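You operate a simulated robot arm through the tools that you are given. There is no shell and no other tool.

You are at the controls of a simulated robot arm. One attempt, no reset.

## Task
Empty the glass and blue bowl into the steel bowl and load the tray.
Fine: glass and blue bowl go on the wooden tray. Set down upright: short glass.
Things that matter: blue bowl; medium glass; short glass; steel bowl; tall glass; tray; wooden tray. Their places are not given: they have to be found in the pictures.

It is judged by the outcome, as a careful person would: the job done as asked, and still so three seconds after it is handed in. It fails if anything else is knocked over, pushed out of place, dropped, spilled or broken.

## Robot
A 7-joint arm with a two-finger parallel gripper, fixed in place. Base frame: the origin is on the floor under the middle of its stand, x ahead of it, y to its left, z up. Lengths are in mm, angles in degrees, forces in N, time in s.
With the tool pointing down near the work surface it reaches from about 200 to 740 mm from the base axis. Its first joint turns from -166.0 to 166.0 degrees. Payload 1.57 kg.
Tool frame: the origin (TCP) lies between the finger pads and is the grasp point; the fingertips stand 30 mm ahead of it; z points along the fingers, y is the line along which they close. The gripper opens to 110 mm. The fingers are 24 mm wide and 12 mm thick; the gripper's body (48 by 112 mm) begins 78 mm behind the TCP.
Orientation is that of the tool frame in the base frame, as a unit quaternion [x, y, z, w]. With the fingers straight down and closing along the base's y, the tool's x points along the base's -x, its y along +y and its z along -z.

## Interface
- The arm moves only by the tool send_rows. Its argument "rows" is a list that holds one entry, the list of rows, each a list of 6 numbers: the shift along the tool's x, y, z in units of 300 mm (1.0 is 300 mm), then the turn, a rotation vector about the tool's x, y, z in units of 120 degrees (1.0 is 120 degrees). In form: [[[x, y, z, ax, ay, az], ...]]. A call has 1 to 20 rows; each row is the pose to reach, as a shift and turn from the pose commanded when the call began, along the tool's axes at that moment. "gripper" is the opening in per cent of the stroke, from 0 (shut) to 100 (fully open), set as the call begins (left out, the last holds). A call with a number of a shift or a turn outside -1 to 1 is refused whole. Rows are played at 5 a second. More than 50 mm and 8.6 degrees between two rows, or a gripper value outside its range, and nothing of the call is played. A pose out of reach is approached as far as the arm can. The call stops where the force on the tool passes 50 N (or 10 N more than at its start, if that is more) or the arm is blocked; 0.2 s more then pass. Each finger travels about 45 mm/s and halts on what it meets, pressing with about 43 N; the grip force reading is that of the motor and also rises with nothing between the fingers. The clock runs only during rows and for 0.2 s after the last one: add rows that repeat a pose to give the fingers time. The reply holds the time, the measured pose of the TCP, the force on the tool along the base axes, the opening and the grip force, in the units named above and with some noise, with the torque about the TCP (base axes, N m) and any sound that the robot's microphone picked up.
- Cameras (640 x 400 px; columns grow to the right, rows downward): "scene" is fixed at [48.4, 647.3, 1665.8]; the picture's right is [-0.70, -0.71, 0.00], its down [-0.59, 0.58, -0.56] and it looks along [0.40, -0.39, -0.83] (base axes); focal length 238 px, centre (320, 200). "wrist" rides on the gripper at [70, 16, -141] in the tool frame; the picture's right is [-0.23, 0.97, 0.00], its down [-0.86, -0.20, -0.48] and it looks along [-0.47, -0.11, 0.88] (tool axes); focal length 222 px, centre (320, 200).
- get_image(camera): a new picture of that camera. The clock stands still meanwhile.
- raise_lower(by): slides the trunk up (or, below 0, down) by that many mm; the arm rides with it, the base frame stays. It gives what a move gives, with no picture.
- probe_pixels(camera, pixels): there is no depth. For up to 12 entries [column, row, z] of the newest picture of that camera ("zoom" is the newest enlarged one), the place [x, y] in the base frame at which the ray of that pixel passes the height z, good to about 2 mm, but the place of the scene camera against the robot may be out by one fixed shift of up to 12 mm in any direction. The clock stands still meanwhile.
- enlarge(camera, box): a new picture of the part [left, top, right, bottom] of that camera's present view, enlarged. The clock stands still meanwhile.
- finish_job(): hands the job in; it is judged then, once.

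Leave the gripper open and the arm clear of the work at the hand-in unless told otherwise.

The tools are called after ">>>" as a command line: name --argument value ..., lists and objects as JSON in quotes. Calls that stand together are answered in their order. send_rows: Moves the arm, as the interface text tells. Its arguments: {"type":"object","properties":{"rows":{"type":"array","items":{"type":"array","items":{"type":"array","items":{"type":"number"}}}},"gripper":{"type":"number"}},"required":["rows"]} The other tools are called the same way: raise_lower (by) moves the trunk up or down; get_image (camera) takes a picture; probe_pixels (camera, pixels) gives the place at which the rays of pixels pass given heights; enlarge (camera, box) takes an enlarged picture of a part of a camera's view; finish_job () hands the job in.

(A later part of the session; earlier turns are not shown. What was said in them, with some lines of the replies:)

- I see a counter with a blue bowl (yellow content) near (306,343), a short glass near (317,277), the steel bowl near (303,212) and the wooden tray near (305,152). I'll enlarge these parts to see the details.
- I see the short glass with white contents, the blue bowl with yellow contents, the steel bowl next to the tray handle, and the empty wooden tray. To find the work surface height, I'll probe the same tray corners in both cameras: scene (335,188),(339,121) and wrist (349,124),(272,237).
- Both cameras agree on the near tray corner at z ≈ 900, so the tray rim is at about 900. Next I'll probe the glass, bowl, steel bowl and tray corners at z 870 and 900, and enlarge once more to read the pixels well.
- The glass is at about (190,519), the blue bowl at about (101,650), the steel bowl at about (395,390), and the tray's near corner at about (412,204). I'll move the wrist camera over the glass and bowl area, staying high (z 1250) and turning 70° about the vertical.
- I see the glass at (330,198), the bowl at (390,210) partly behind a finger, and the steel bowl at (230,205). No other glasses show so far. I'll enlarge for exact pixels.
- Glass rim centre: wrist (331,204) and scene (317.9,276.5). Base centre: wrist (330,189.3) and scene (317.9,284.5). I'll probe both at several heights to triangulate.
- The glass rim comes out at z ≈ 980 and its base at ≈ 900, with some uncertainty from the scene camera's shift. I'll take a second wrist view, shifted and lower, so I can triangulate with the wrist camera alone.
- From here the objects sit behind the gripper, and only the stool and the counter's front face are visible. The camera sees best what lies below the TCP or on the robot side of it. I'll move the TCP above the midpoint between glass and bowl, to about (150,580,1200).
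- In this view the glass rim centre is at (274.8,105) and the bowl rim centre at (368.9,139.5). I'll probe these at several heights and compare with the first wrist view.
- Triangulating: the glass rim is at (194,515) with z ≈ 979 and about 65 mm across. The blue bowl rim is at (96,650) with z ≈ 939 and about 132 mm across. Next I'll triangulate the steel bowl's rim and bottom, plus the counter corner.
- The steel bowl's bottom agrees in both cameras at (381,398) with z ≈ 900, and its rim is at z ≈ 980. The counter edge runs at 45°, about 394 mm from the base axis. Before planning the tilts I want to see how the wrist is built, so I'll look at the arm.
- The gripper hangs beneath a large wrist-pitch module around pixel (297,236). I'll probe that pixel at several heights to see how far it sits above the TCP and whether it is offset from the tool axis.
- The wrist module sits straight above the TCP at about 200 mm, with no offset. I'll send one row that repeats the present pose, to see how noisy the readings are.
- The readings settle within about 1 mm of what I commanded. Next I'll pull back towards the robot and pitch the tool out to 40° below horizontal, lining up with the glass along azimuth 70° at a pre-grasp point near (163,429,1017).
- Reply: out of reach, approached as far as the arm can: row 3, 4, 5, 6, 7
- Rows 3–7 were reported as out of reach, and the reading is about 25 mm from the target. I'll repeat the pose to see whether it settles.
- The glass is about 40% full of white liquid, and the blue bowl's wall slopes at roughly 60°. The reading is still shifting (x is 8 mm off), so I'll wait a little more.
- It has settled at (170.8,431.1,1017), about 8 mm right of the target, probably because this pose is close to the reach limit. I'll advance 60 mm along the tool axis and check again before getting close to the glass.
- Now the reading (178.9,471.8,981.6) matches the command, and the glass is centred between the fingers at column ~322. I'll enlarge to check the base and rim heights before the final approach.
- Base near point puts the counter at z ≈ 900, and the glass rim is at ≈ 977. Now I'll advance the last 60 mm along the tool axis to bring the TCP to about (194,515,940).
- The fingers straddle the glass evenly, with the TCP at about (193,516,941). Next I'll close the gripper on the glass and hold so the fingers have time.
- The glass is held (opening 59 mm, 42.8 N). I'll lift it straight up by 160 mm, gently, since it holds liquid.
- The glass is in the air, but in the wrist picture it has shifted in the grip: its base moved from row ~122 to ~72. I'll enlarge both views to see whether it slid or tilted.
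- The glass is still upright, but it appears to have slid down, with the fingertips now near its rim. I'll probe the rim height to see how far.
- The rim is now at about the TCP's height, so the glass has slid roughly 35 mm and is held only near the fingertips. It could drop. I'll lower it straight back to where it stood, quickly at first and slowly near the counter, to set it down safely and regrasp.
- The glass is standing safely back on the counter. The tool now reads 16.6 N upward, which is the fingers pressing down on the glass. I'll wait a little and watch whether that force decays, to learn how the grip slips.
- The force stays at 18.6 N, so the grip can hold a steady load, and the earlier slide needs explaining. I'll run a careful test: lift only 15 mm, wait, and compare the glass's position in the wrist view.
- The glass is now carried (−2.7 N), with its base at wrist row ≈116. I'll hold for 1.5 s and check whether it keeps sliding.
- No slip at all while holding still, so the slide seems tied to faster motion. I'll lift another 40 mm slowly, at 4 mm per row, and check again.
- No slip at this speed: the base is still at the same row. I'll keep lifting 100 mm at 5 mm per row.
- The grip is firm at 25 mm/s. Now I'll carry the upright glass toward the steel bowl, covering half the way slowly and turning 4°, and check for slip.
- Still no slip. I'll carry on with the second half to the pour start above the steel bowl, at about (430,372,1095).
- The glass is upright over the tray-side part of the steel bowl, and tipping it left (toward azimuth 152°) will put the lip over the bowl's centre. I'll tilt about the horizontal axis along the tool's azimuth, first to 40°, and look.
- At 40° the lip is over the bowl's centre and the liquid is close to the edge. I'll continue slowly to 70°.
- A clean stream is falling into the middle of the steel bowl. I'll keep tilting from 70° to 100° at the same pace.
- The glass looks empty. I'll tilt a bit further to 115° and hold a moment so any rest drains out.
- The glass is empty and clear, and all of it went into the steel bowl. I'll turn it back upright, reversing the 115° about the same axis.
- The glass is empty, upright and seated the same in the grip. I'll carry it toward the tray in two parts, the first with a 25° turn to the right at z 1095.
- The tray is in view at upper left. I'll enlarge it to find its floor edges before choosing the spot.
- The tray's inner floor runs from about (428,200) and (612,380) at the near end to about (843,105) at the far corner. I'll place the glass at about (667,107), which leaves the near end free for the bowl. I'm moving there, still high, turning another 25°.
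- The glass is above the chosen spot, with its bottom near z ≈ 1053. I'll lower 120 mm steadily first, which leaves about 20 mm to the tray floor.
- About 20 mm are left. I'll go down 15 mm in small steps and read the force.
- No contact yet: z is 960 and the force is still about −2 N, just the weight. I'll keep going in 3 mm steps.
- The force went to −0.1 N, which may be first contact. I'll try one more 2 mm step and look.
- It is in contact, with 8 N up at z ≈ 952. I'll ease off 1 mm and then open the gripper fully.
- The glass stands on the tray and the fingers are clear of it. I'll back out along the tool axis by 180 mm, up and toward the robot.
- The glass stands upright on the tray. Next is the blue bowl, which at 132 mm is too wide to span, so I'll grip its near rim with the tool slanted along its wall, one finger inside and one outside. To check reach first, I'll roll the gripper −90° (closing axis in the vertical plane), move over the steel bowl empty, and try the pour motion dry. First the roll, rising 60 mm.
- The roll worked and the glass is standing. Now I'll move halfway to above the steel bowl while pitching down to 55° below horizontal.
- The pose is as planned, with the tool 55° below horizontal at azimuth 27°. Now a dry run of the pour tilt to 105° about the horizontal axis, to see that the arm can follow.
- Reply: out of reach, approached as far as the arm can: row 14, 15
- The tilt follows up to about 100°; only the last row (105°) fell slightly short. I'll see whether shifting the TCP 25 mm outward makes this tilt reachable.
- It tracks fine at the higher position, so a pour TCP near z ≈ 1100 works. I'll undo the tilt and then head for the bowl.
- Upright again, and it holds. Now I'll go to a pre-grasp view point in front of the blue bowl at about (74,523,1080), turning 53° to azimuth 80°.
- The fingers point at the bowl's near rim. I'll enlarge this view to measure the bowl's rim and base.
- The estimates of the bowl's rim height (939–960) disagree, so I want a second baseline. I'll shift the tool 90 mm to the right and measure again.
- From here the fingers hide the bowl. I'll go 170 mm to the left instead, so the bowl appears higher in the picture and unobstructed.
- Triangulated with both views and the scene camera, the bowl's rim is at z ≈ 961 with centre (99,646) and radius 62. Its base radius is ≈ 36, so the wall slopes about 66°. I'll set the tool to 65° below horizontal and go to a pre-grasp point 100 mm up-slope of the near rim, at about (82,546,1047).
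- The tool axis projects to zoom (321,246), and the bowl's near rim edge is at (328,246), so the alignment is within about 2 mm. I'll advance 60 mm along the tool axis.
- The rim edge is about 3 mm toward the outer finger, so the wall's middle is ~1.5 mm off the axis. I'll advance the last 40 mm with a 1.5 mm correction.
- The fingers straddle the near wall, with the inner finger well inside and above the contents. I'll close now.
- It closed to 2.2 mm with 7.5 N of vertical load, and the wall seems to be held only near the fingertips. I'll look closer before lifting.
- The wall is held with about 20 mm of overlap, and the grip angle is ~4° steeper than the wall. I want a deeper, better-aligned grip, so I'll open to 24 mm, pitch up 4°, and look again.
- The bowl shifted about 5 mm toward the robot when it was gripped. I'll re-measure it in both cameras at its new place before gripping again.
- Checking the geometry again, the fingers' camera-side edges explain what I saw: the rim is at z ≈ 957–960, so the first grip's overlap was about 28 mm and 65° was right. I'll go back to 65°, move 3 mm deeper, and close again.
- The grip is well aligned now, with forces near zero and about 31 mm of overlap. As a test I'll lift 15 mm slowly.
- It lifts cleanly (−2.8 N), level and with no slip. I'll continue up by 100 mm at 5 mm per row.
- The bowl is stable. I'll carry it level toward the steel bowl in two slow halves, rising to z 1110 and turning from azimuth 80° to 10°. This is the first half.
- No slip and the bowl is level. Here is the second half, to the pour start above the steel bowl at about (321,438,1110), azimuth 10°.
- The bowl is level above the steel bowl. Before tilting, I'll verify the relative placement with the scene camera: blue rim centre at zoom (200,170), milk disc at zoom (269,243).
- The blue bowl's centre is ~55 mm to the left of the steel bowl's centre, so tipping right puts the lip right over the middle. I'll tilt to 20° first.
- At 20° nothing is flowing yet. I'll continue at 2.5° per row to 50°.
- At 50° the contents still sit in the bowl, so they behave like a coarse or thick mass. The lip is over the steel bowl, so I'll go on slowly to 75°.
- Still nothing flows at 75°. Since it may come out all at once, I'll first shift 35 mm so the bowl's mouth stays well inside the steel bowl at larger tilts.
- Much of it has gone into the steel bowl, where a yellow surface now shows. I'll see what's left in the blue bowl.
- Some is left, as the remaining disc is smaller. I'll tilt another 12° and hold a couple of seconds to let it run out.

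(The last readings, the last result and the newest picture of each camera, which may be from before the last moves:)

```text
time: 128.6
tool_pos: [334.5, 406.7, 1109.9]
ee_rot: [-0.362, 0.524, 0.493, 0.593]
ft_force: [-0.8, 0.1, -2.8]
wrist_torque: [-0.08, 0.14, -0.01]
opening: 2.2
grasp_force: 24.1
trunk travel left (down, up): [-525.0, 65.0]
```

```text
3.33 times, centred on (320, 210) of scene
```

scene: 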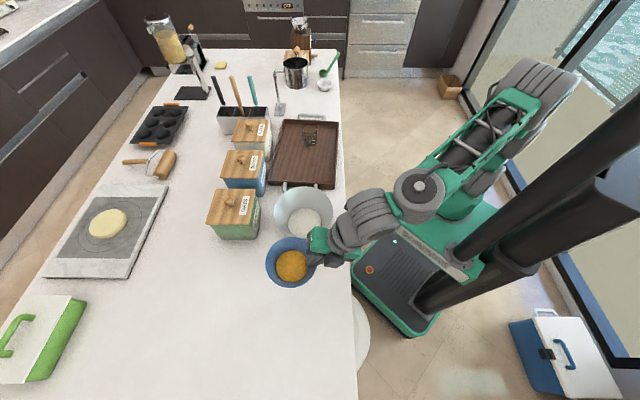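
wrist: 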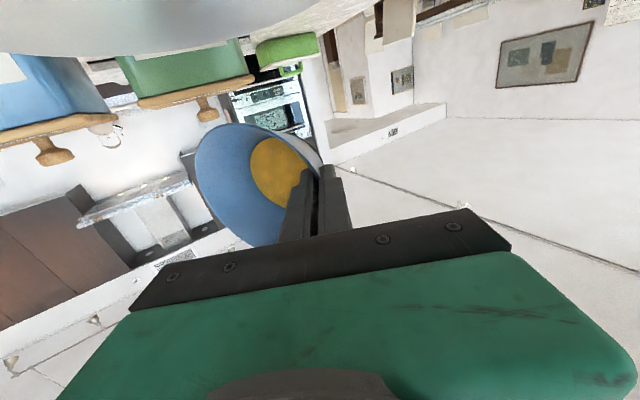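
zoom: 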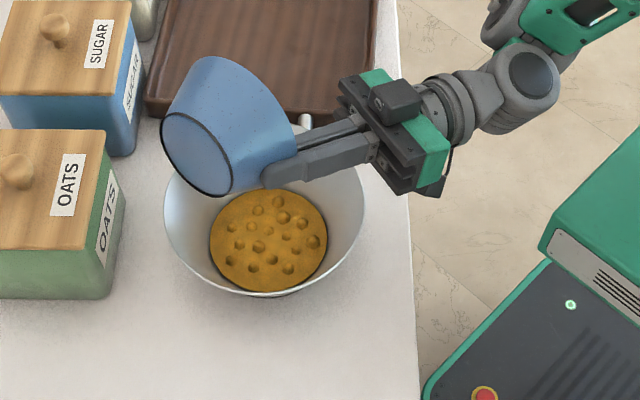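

The blue bowl is empty and everything landed in the steel bowl. I'll turn the bowl back upright, reversing 102° in small steps.

>>> send_rows --rows '[[[0, 0, 0, 0, 0.0385, -0.018], [0, 0, 0, 0, 0.077, -0.036], [0, 0, 0, 0, 0.1155, -0.0539], [0, 0, 0, 0, 0.154, -0.0719], [0, 0, 0, 0, 0.1925, -0.0899], [0, 0, 0, 0, 0.231, -0.1079], [0, 0, 0, 0, 0.2695, -0.1259], [0, 0, 0, 0, 0.308, -0.1438], [0, 0, 0, 0, 0.3465, -0.1618], [0, 0, 0, 0, 0.3851, -0.1798], [0, 0, 0, 0, 0.4236, -0.1978], [0, 0, 0, 0, 0.4621, -0.2158], [0, 0, 0, 0, 0.5006, -0.2337], [0, 0, 0, 0, 0.5391, -0.2517], [0, 0, 0, 0, 0.5776, -0.2697], [0, 0, 0, 0, 0.6161, -0.2877], [0, 0, 0, 0, 0.6546, -0.3057], [0, 0, 0, 0, 0.6931, -0.3236], [0, 0, 0, 0, 0.7316, -0.3416], [0, 0, 0, 0, 0.7701, -0.3596]]]'

>>> enlarge --camera "wrist" --box '[190, 110, 350, 250]'

>>> enlarge --camera "scene" --box '[230, 100, 410, 270]'

```text
time: 132.8
tool_pos: [333.8, 408.2, 1109.4]
ee_rot: [0.749, -0.626, 0.139, -0.166]
ft_force: [0.0, -0.7, -2.4]
wrist_torque: [-0.05, 0.16, 0.01]
opening: 2.5
grasp_force: 23.4
trunk travel left (down, up): [-525.0, 65.0]
```

```text
2.86 times, centred on (270, 180) of wrist
```

zoom: 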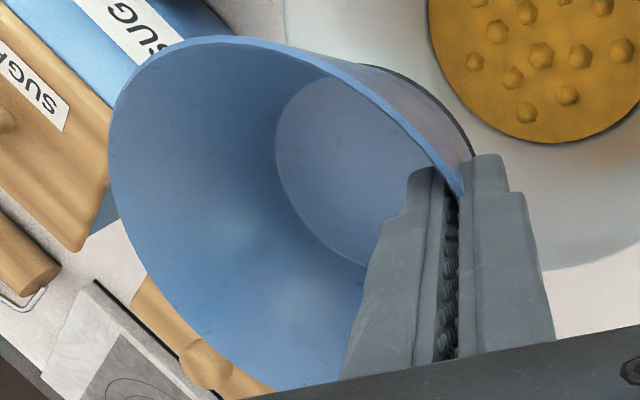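

```text
2.35 times, centred on (320, 185) of scene
```

zoom: 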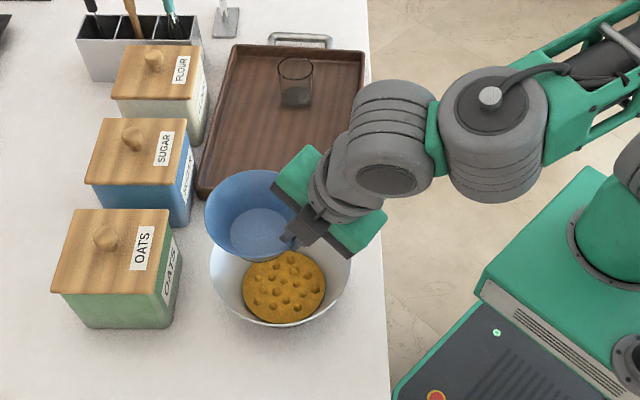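

The blue bowl is upright and empty. I'll carry it to above the near end of the tray, aiming for a bowl centre of about (572,217), well away from the glass. First half:

>>> send_rows --rows '[[[0.0265, -0.014, 0.0065, 0, -0.0012, -0.0025], [0.053, -0.028, 0.0131, 0, -0.0024, -0.005], [0.0795, -0.042, 0.0196, 0, -0.0035, -0.0076], [0.106, -0.056, 0.0261, 0, -0.0047, -0.0101], [0.1325, -0.07, 0.0327, 0, -0.0059, -0.0126], [0.159, -0.084, 0.0392, 0, -0.0071, -0.0151], [0.1855, -0.098, 0.0457, 0, -0.0082, -0.0176], [0.212, -0.112, 0.0523, 0, -0.0094, -0.0201], [0.2385, -0.126, 0.0588, 0, -0.0106, -0.0227], [0.265, -0.14, 0.0653, 0, -0.0118, -0.0252], [0.2915, -0.154, 0.0719, 0, -0.0129, -0.0277], [0.318, -0.168, 0.0784, 0, -0.0141, -0.0302], [0.3445, -0.182, 0.0849, 0, -0.0153, -0.0327], [0.371, -0.196, 0.0915, 0, -0.0165, -0.0352], [0.3975, -0.21, 0.098, 0, -0.0177, -0.0378], [0.3975, -0.21, 0.098, 0, -0.0177, -0.0378]]]'

>>> send_rows --rows '[[[0.0277, -0.0118, 0.0055, 0, -0.0012, -0.0025], [0.0555, -0.0237, 0.0111, 0, -0.0024, -0.005], [0.0832, -0.0355, 0.0166, 0, -0.0035, -0.0076], [0.1109, -0.0474, 0.0221, 0, -0.0047, -0.0101], [0.1387, -0.0592, 0.0277, 0, -0.0059, -0.0126], [0.1664, -0.0711, 0.0332, 0, -0.0071, -0.0151], [0.1941, -0.0829, 0.0387, 0, -0.0082, -0.0176], [0.2219, -0.0948, 0.0443, 0, -0.0094, -0.0201], [0.2496, -0.1066, 0.0498, 0, -0.0106, -0.0227], [0.2773, -0.1185, 0.0553, 0, -0.0118, -0.0252], [0.3051, -0.1303, 0.0609, 0, -0.0129, -0.0277], [0.3328, -0.1422, 0.0664, 0, -0.0141, -0.0302], [0.3605, -0.154, 0.0719, 0, -0.0153, -0.0327], [0.3883, -0.1659, 0.0775, 0, -0.0165, -0.0352], [0.416, -0.1777, 0.083, 0, -0.0177, -0.0378], [0.416, -0.1777, 0.083, 0, -0.0177, -0.0378]]]'

>>> get_image --camera "wrist"

>>> enlarge --camera "scene" --box '[230, 90, 410, 260]'

```text
time: 136.2
tool_pos: [426.4, 301.9, 1110.6]
ee_rot: [0.774, -0.595, 0.132, -0.172]
ft_force: [0.0, 0.8, -2.4]
wrist_torque: [-0.05, 0.11, -0.03]
opening: 2.5
grasp_force: 23.9
trunk travel left (down, up): [-525.0, 65.0]
```

```text
time: 139.6
tool_pos: [512.0, 195.8, 1108.0]
ee_rot: [0.8, -0.559, 0.124, -0.177]
ft_force: [0.2, 0.1, -2.6]
wrist_torque: [-0.06, 0.17, 0.04]
opening: 2.4
grasp_force: 23.8
trunk travel left (down, up): [-525.0, 65.0]
```

```text
taken
```

wrist: 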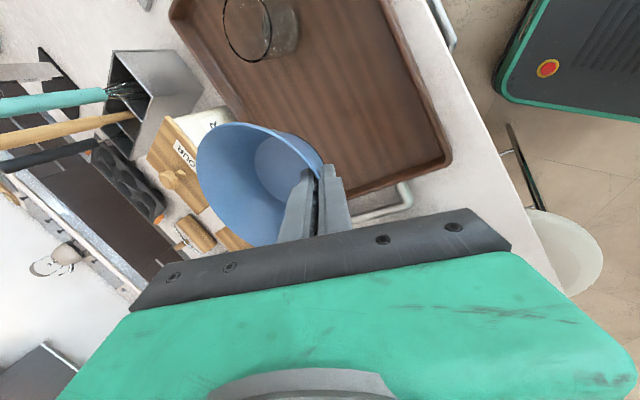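

```text
2.35 times, centred on (320, 175) of scene
```

zoom: 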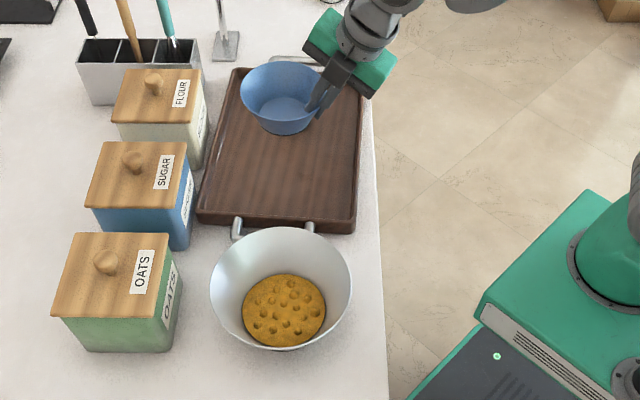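

The bowl is above the tray. I'll verify the tray's near end and the glass position from this wrist view before lowering.

>>> enlarge --camera "wrist" --box '[160, 0, 480, 220]'

>>> probe_pixels --camera "wrist" --pixels '[[450, 163, 930], [432, 155, 908], [350, 190, 908], [275, 35, 908], [385, 2, 908]]'

```text
1.82 times, centred on (320, 110) of wrist
```

zoom: 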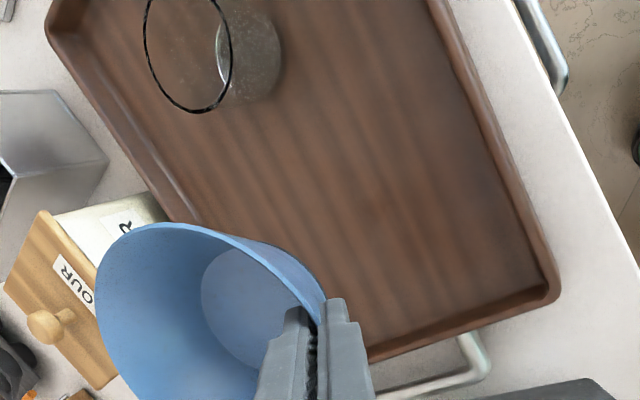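

```text
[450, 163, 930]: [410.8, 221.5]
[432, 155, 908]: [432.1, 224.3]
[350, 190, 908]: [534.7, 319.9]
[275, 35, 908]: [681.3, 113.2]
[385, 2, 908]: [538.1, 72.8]
```

The bowl's centre will be about 100 mm from the tray's near-end edge and 145 mm from the glass, which is good. I'll lower 135 mm steadily.

>>> send_rows --rows '[[[0, 0.0112, 0.024, 0, 0, 0], [0, 0.0224, 0.048, 0, 0, 0], [0, 0.0336, 0.0719, 0, 0, 0], [0, 0.0448, 0.0959, 0, 0, 0], [0, 0.056, 0.1199, 0, 0, 0], [0, 0.0672, 0.1439, 0, 0, 0], [0, 0.0784, 0.1679, 0, 0, 0], [0, 0.0896, 0.1919, 0, 0, 0], [0, 0.1008, 0.2158, 0, 0, 0], [0, 0.112, 0.2398, 0, 0, 0], [0, 0.1232, 0.2638, 0, 0, 0], [0, 0.1344, 0.2878, 0, 0, 0], [0, 0.1456, 0.3118, 0, 0, 0], [0, 0.1568, 0.3357, 0, 0, 0], [0, 0.168, 0.3597, 0, 0, 0], [0, 0.1792, 0.3837, 0, 0, 0], [0, 0.1904, 0.4077, 0, 0, 0], [0, 0.1904, 0.4077, 0, 0, 0], [0, 0.1904, 0.4077, 0, 0, 0]]]'

>>> get_image --camera "wrist"

>>> enlarge --camera "scene" --box '[230, 90, 410, 260]'

```text
time: 143.6
tool_pos: [512.5, 197.2, 977.3]
ee_rot: [0.799, -0.56, 0.124, -0.177]
ft_force: [-0.5, 1.6, -2.4]
wrist_torque: [-0.06, 0.11, 0.01]
opening: 2.2
grasp_force: 24.0
trunk travel left (down, up): [-525.0, 65.0]
```

```text
taken
```

wrist: 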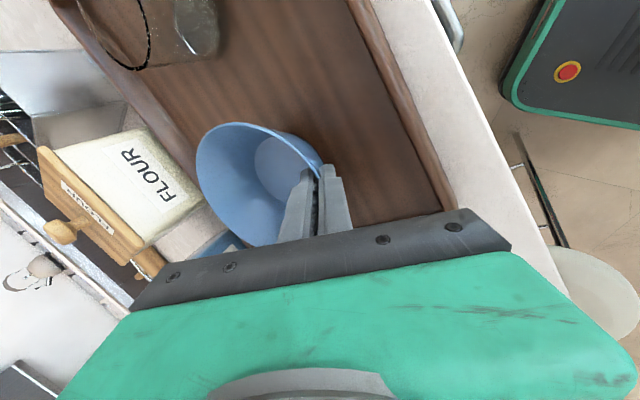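

```text
2.35 times, centred on (320, 175) of scene
```

zoom: 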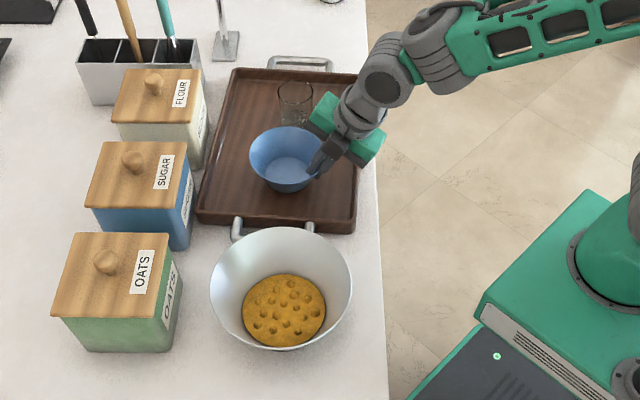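

About 15 mm remain. I'll lower 8 mm, then creep in 2 mm steps while watching the force.

>>> send_rows --rows '[[[0, 0.0028, 0.006, 0, 0, 0], [0, 0.0056, 0.0121, 0, 0, 0], [0, 0.0085, 0.0181, 0, 0, 0], [0, 0.0113, 0.0242, 0, 0, 0], [0, 0.0113, 0.0242, 0, 0, 0]]]'

>>> send_rows --rows '[[[0, 0.0028, 0.006, 0, 0, 0], [0, 0.0028, 0.006, 0, 0, 0]]]'

>>> send_rows --rows '[[[0, 0.0028, 0.006, 0, 0, 0], [0, 0.0028, 0.006, 0, 0, 0]]]'

```text
time: 144.8
tool_pos: [512.7, 195.7, 967.6]
ee_rot: [0.8, -0.56, 0.124, -0.177]
ft_force: [-0.6, -0.1, -2.1]
wrist_torque: [-0.05, 0.16, 0.01]
opening: 2.7
grasp_force: 24.1
trunk travel left (down, up): [-525.0, 65.0]
```

```text
time: 145.4
tool_pos: [512.9, 196.9, 965.2]
ee_rot: [0.8, -0.56, 0.125, -0.177]
ft_force: [0.8, 0.3, -3.1]
wrist_torque: [-0.07, 0.15, -0.01]
opening: 2.2
grasp_force: 24.0
trunk travel left (down, up): [-525.0, 65.0]
```

```text
time: 146.0
tool_pos: [513.4, 197.6, 964.0]
ee_rot: [0.8, -0.56, 0.124, -0.177]
ft_force: [-1.7, -0.4, -1.7]
wrist_torque: [-0.08, 0.13, -0.01]
opening: 2.3
grasp_force: 23.9
trunk travel left (down, up): [-525.0, 65.0]
```

No contact yet at z ≈ 963. I'll continue in 2 mm steps.

>>> send_rows --rows '[[[0, 0.0028, 0.006, 0, 0, 0], [0, 0.0028, 0.006, 0, 0, 0]]]'

>>> send_rows --rows '[[[0, 0.0021, 0.0045, 0, 0, 0], [0, 0.0021, 0.0045, 0, 0, 0]]]'

```text
time: 146.6
tool_pos: [513.1, 196.4, 961.7]
ee_rot: [0.8, -0.56, 0.124, -0.177]
ft_force: [-0.7, 0.4, -0.5]
wrist_torque: [-0.02, 0.12, 0.0]
opening: 2.6
grasp_force: 23.9
trunk travel left (down, up): [-525.0, 65.0]
```

```text
time: 147.2
tool_pos: [512.9, 198.4, 961.1]
ee_rot: [0.799, -0.56, 0.125, -0.178]
ft_force: [-3.4, -2.6, 10.2]
wrist_torque: [0.16, 0.11, 0.08]
opening: 2.4
grasp_force: 23.4
trunk travel left (down, up): [-525.0, 65.0]
```

Contact, at 10 N. I'll ease off 1 mm and then open the fingers to about 24 mm.

>>> send_rows --rows '[[[0, -0.0014, -0.003, 0, 0, 0], [0, -0.0014, -0.003, 0, 0, 0]]]'

>>> send_rows --rows '[[[0, 0, 0, 0, 0, 0], [0, 0, 0, 0, 0, 0], [0, 0, 0, 0, 0, 0], [0, 0, 0, 0, 0, 0]]]' --gripper 22

>>> enlarge --camera "wrist" --box '[190, 110, 350, 250]'

>>> enlarge --camera "scene" --box '[250, 90, 380, 200]'

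```text
time: 147.8
tool_pos: [513.3, 197.7, 962.3]
ee_rot: [0.799, -0.56, 0.124, -0.179]
ft_force: [1.0, 1.6, 9.4]
wrist_torque: [0.31, -0.1, 0.03]
opening: 2.5
grasp_force: 23.5
trunk travel left (down, up): [-525.0, 65.0]
```

```text
time: 148.8
tool_pos: [513.6, 197.0, 960.4]
ee_rot: [0.8, -0.56, 0.124, -0.178]
ft_force: [-0.4, -0.2, -0.2]
wrist_torque: [-0.04, 0.03, 0.0]
opening: 24.1
grasp_force: 0.0
trunk travel left (down, up): [-525.0, 65.0]
```

```text
2.86 times, centred on (270, 180) of wrist
```

zoom: 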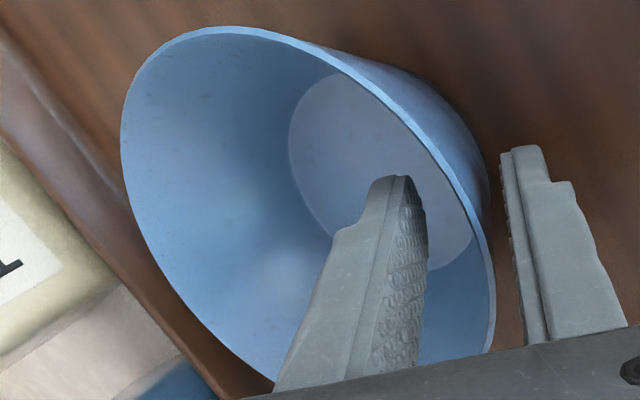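

```text
3.64 times, centred on (315, 145) of scene
```

zoom: 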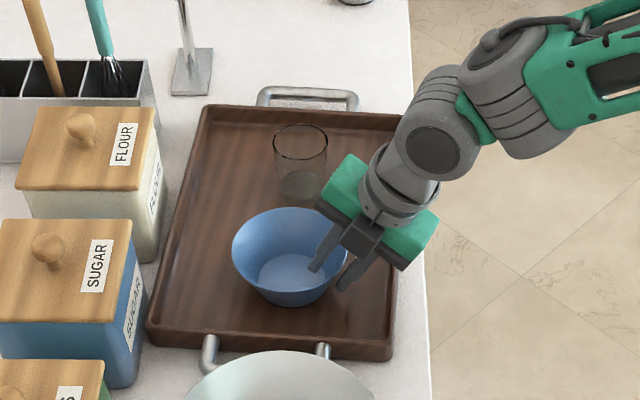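

The bowl sits flat on the tray and the fingers are free of the wall. I'll back out along the tool axis by 120 mm, then rise.

>>> send_rows --rows '[[[0, 0, -0.02, 0, 0, 0], [0, 0, -0.05, 0, 0, 0], [0, 0, -0.1, 0, 0, 0], [0, 0, -0.16, 0, 0, 0], [0, 0, -0.23, 0, 0, 0], [0, 0, -0.31, 0, 0, 0], [0, 0, -0.4, 0, 0, 0], [0, 0, -0.4, 0, 0, 0]]]'

>>> get_image --camera "wrist"

>>> get_image --camera "scene"

```text
time: 150.6
tool_pos: [467.1, 179.6, 1068.0]
ee_rot: [0.8, -0.56, 0.124, -0.178]
ft_force: [-0.1, 0.4, -0.5]
wrist_torque: [0.03, 0.0, 0.04]
opening: 24.3
grasp_force: 0.1
trunk travel left (down, up): [-525.0, 65.0]
```

```text
taken
```

wrist: 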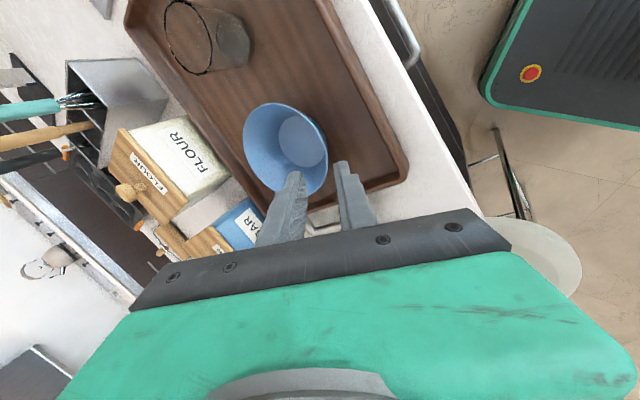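

```text
taken
```

scene: 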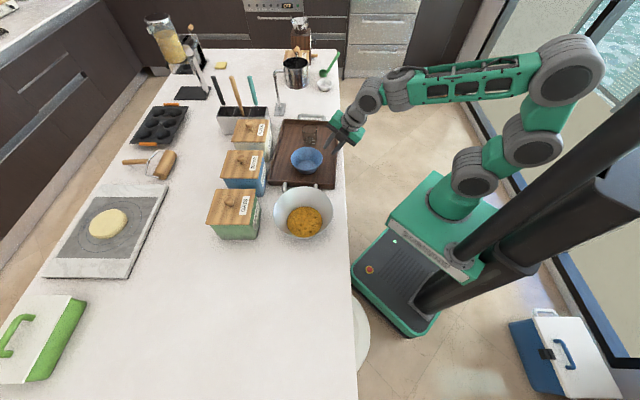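

Both the glass and the blue bowl stand upright on the tray. I'll raise the arm clear, pull back, and open the gripper.

>>> send_rows --rows '[[[0, 0.002, -0.0745, 0, 0, 0], [0, 0.004, -0.149, 0, 0, 0], [0, 0.006, -0.2235, 0, 0, 0], [0, 0.008, -0.298, 0, 0, 0], [0, 0.01, -0.3725, 0, 0, 0], [0, 0.012, -0.447, 0, 0, 0], [0, 0.012, -0.447, 0, 0, 0], [0, 0.012, -0.447, 0, 0, 0]]]' --gripper 100

>>> enlarge --camera "scene" --box '[240, 100, 370, 250]'

>>> enlarge --camera "scene" --box '[200, 220, 400, 390]'

>>> get_image --camera "wrist"

```text
time: 152.4
tool_pos: [407.4, 158.1, 1190.2]
ee_rot: [0.8, -0.56, 0.125, -0.177]
ft_force: [-0.3, -0.6, -0.2]
wrist_torque: [0.03, 0.0, 0.01]
opening: 110.1
grasp_force: 0.0
trunk travel left (down, up): [-525.0, 65.0]
```

```text
2.67 times, centred on (305, 175) of scene
```

zoom: 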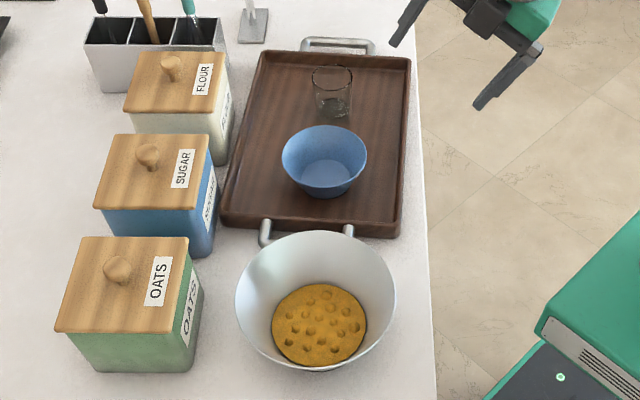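

```text
2.35 times, centred on (300, 305) of scene
```

zoom: 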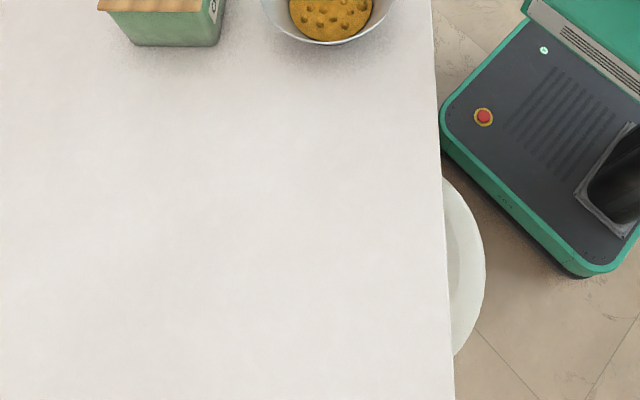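

```text
taken
```

wrist: 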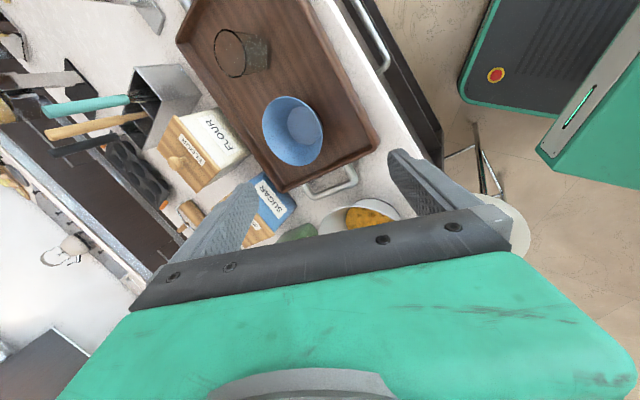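

The counter is clean and everything else is in place. I'll take one last close look at the glass and bowl on the tray before handing in.

>>> enlarge --camera "wrist" --box '[190, 10, 350, 180]'

>>> enlarge --camera "scene" --box '[270, 110, 350, 190]'

```text
2.35 times, centred on (270, 95) of wrist
```

zoom: 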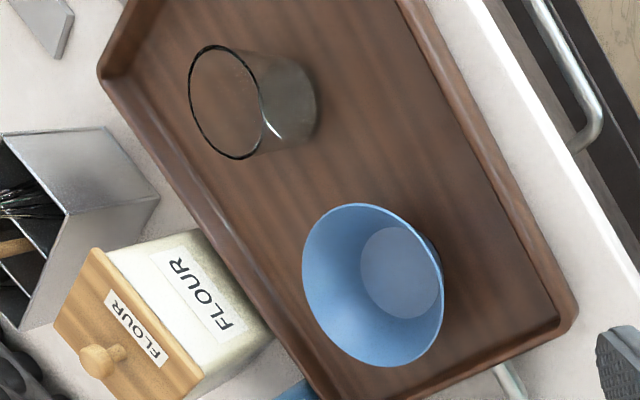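

```text
5.00 times, centred on (310, 150) of scene
```

zoom: 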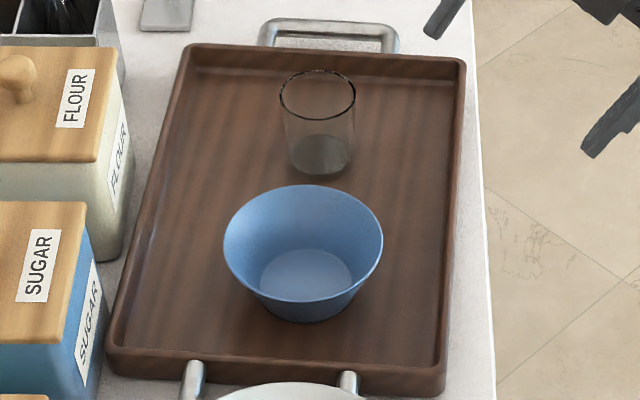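

The short glass and the blue bowl are both empty and stand upright on the wooden tray. Their contents are in the steel bowl, nothing was spilled or moved out of place, and the gripper is open and clear. I'm handing in the job.

>>> finish_job

```text
The job is handed in.
```

I emptied the short glass and the blue bowl into the steel bowl, then set both upright on the wooden tray. The last pictures show no spills on the counter and nothing knocked over. The gripper is open and the arm is clear of the work.

- **Glass slip:** on the first lift the glass slid about 35 mm down in the grip. I lowered it straight back onto the counter and lifted it again slowly. Nothing was spilled.
- **Blue bowl:** it was too wide to span, so I gripped it by its near rim. The first close pulled it about 5 mm across the counter before I gripped it again and lifted it.
- **Other glasses:** I saw no medium or tall glass in any picture, so I took "the glass" to mean the short one.
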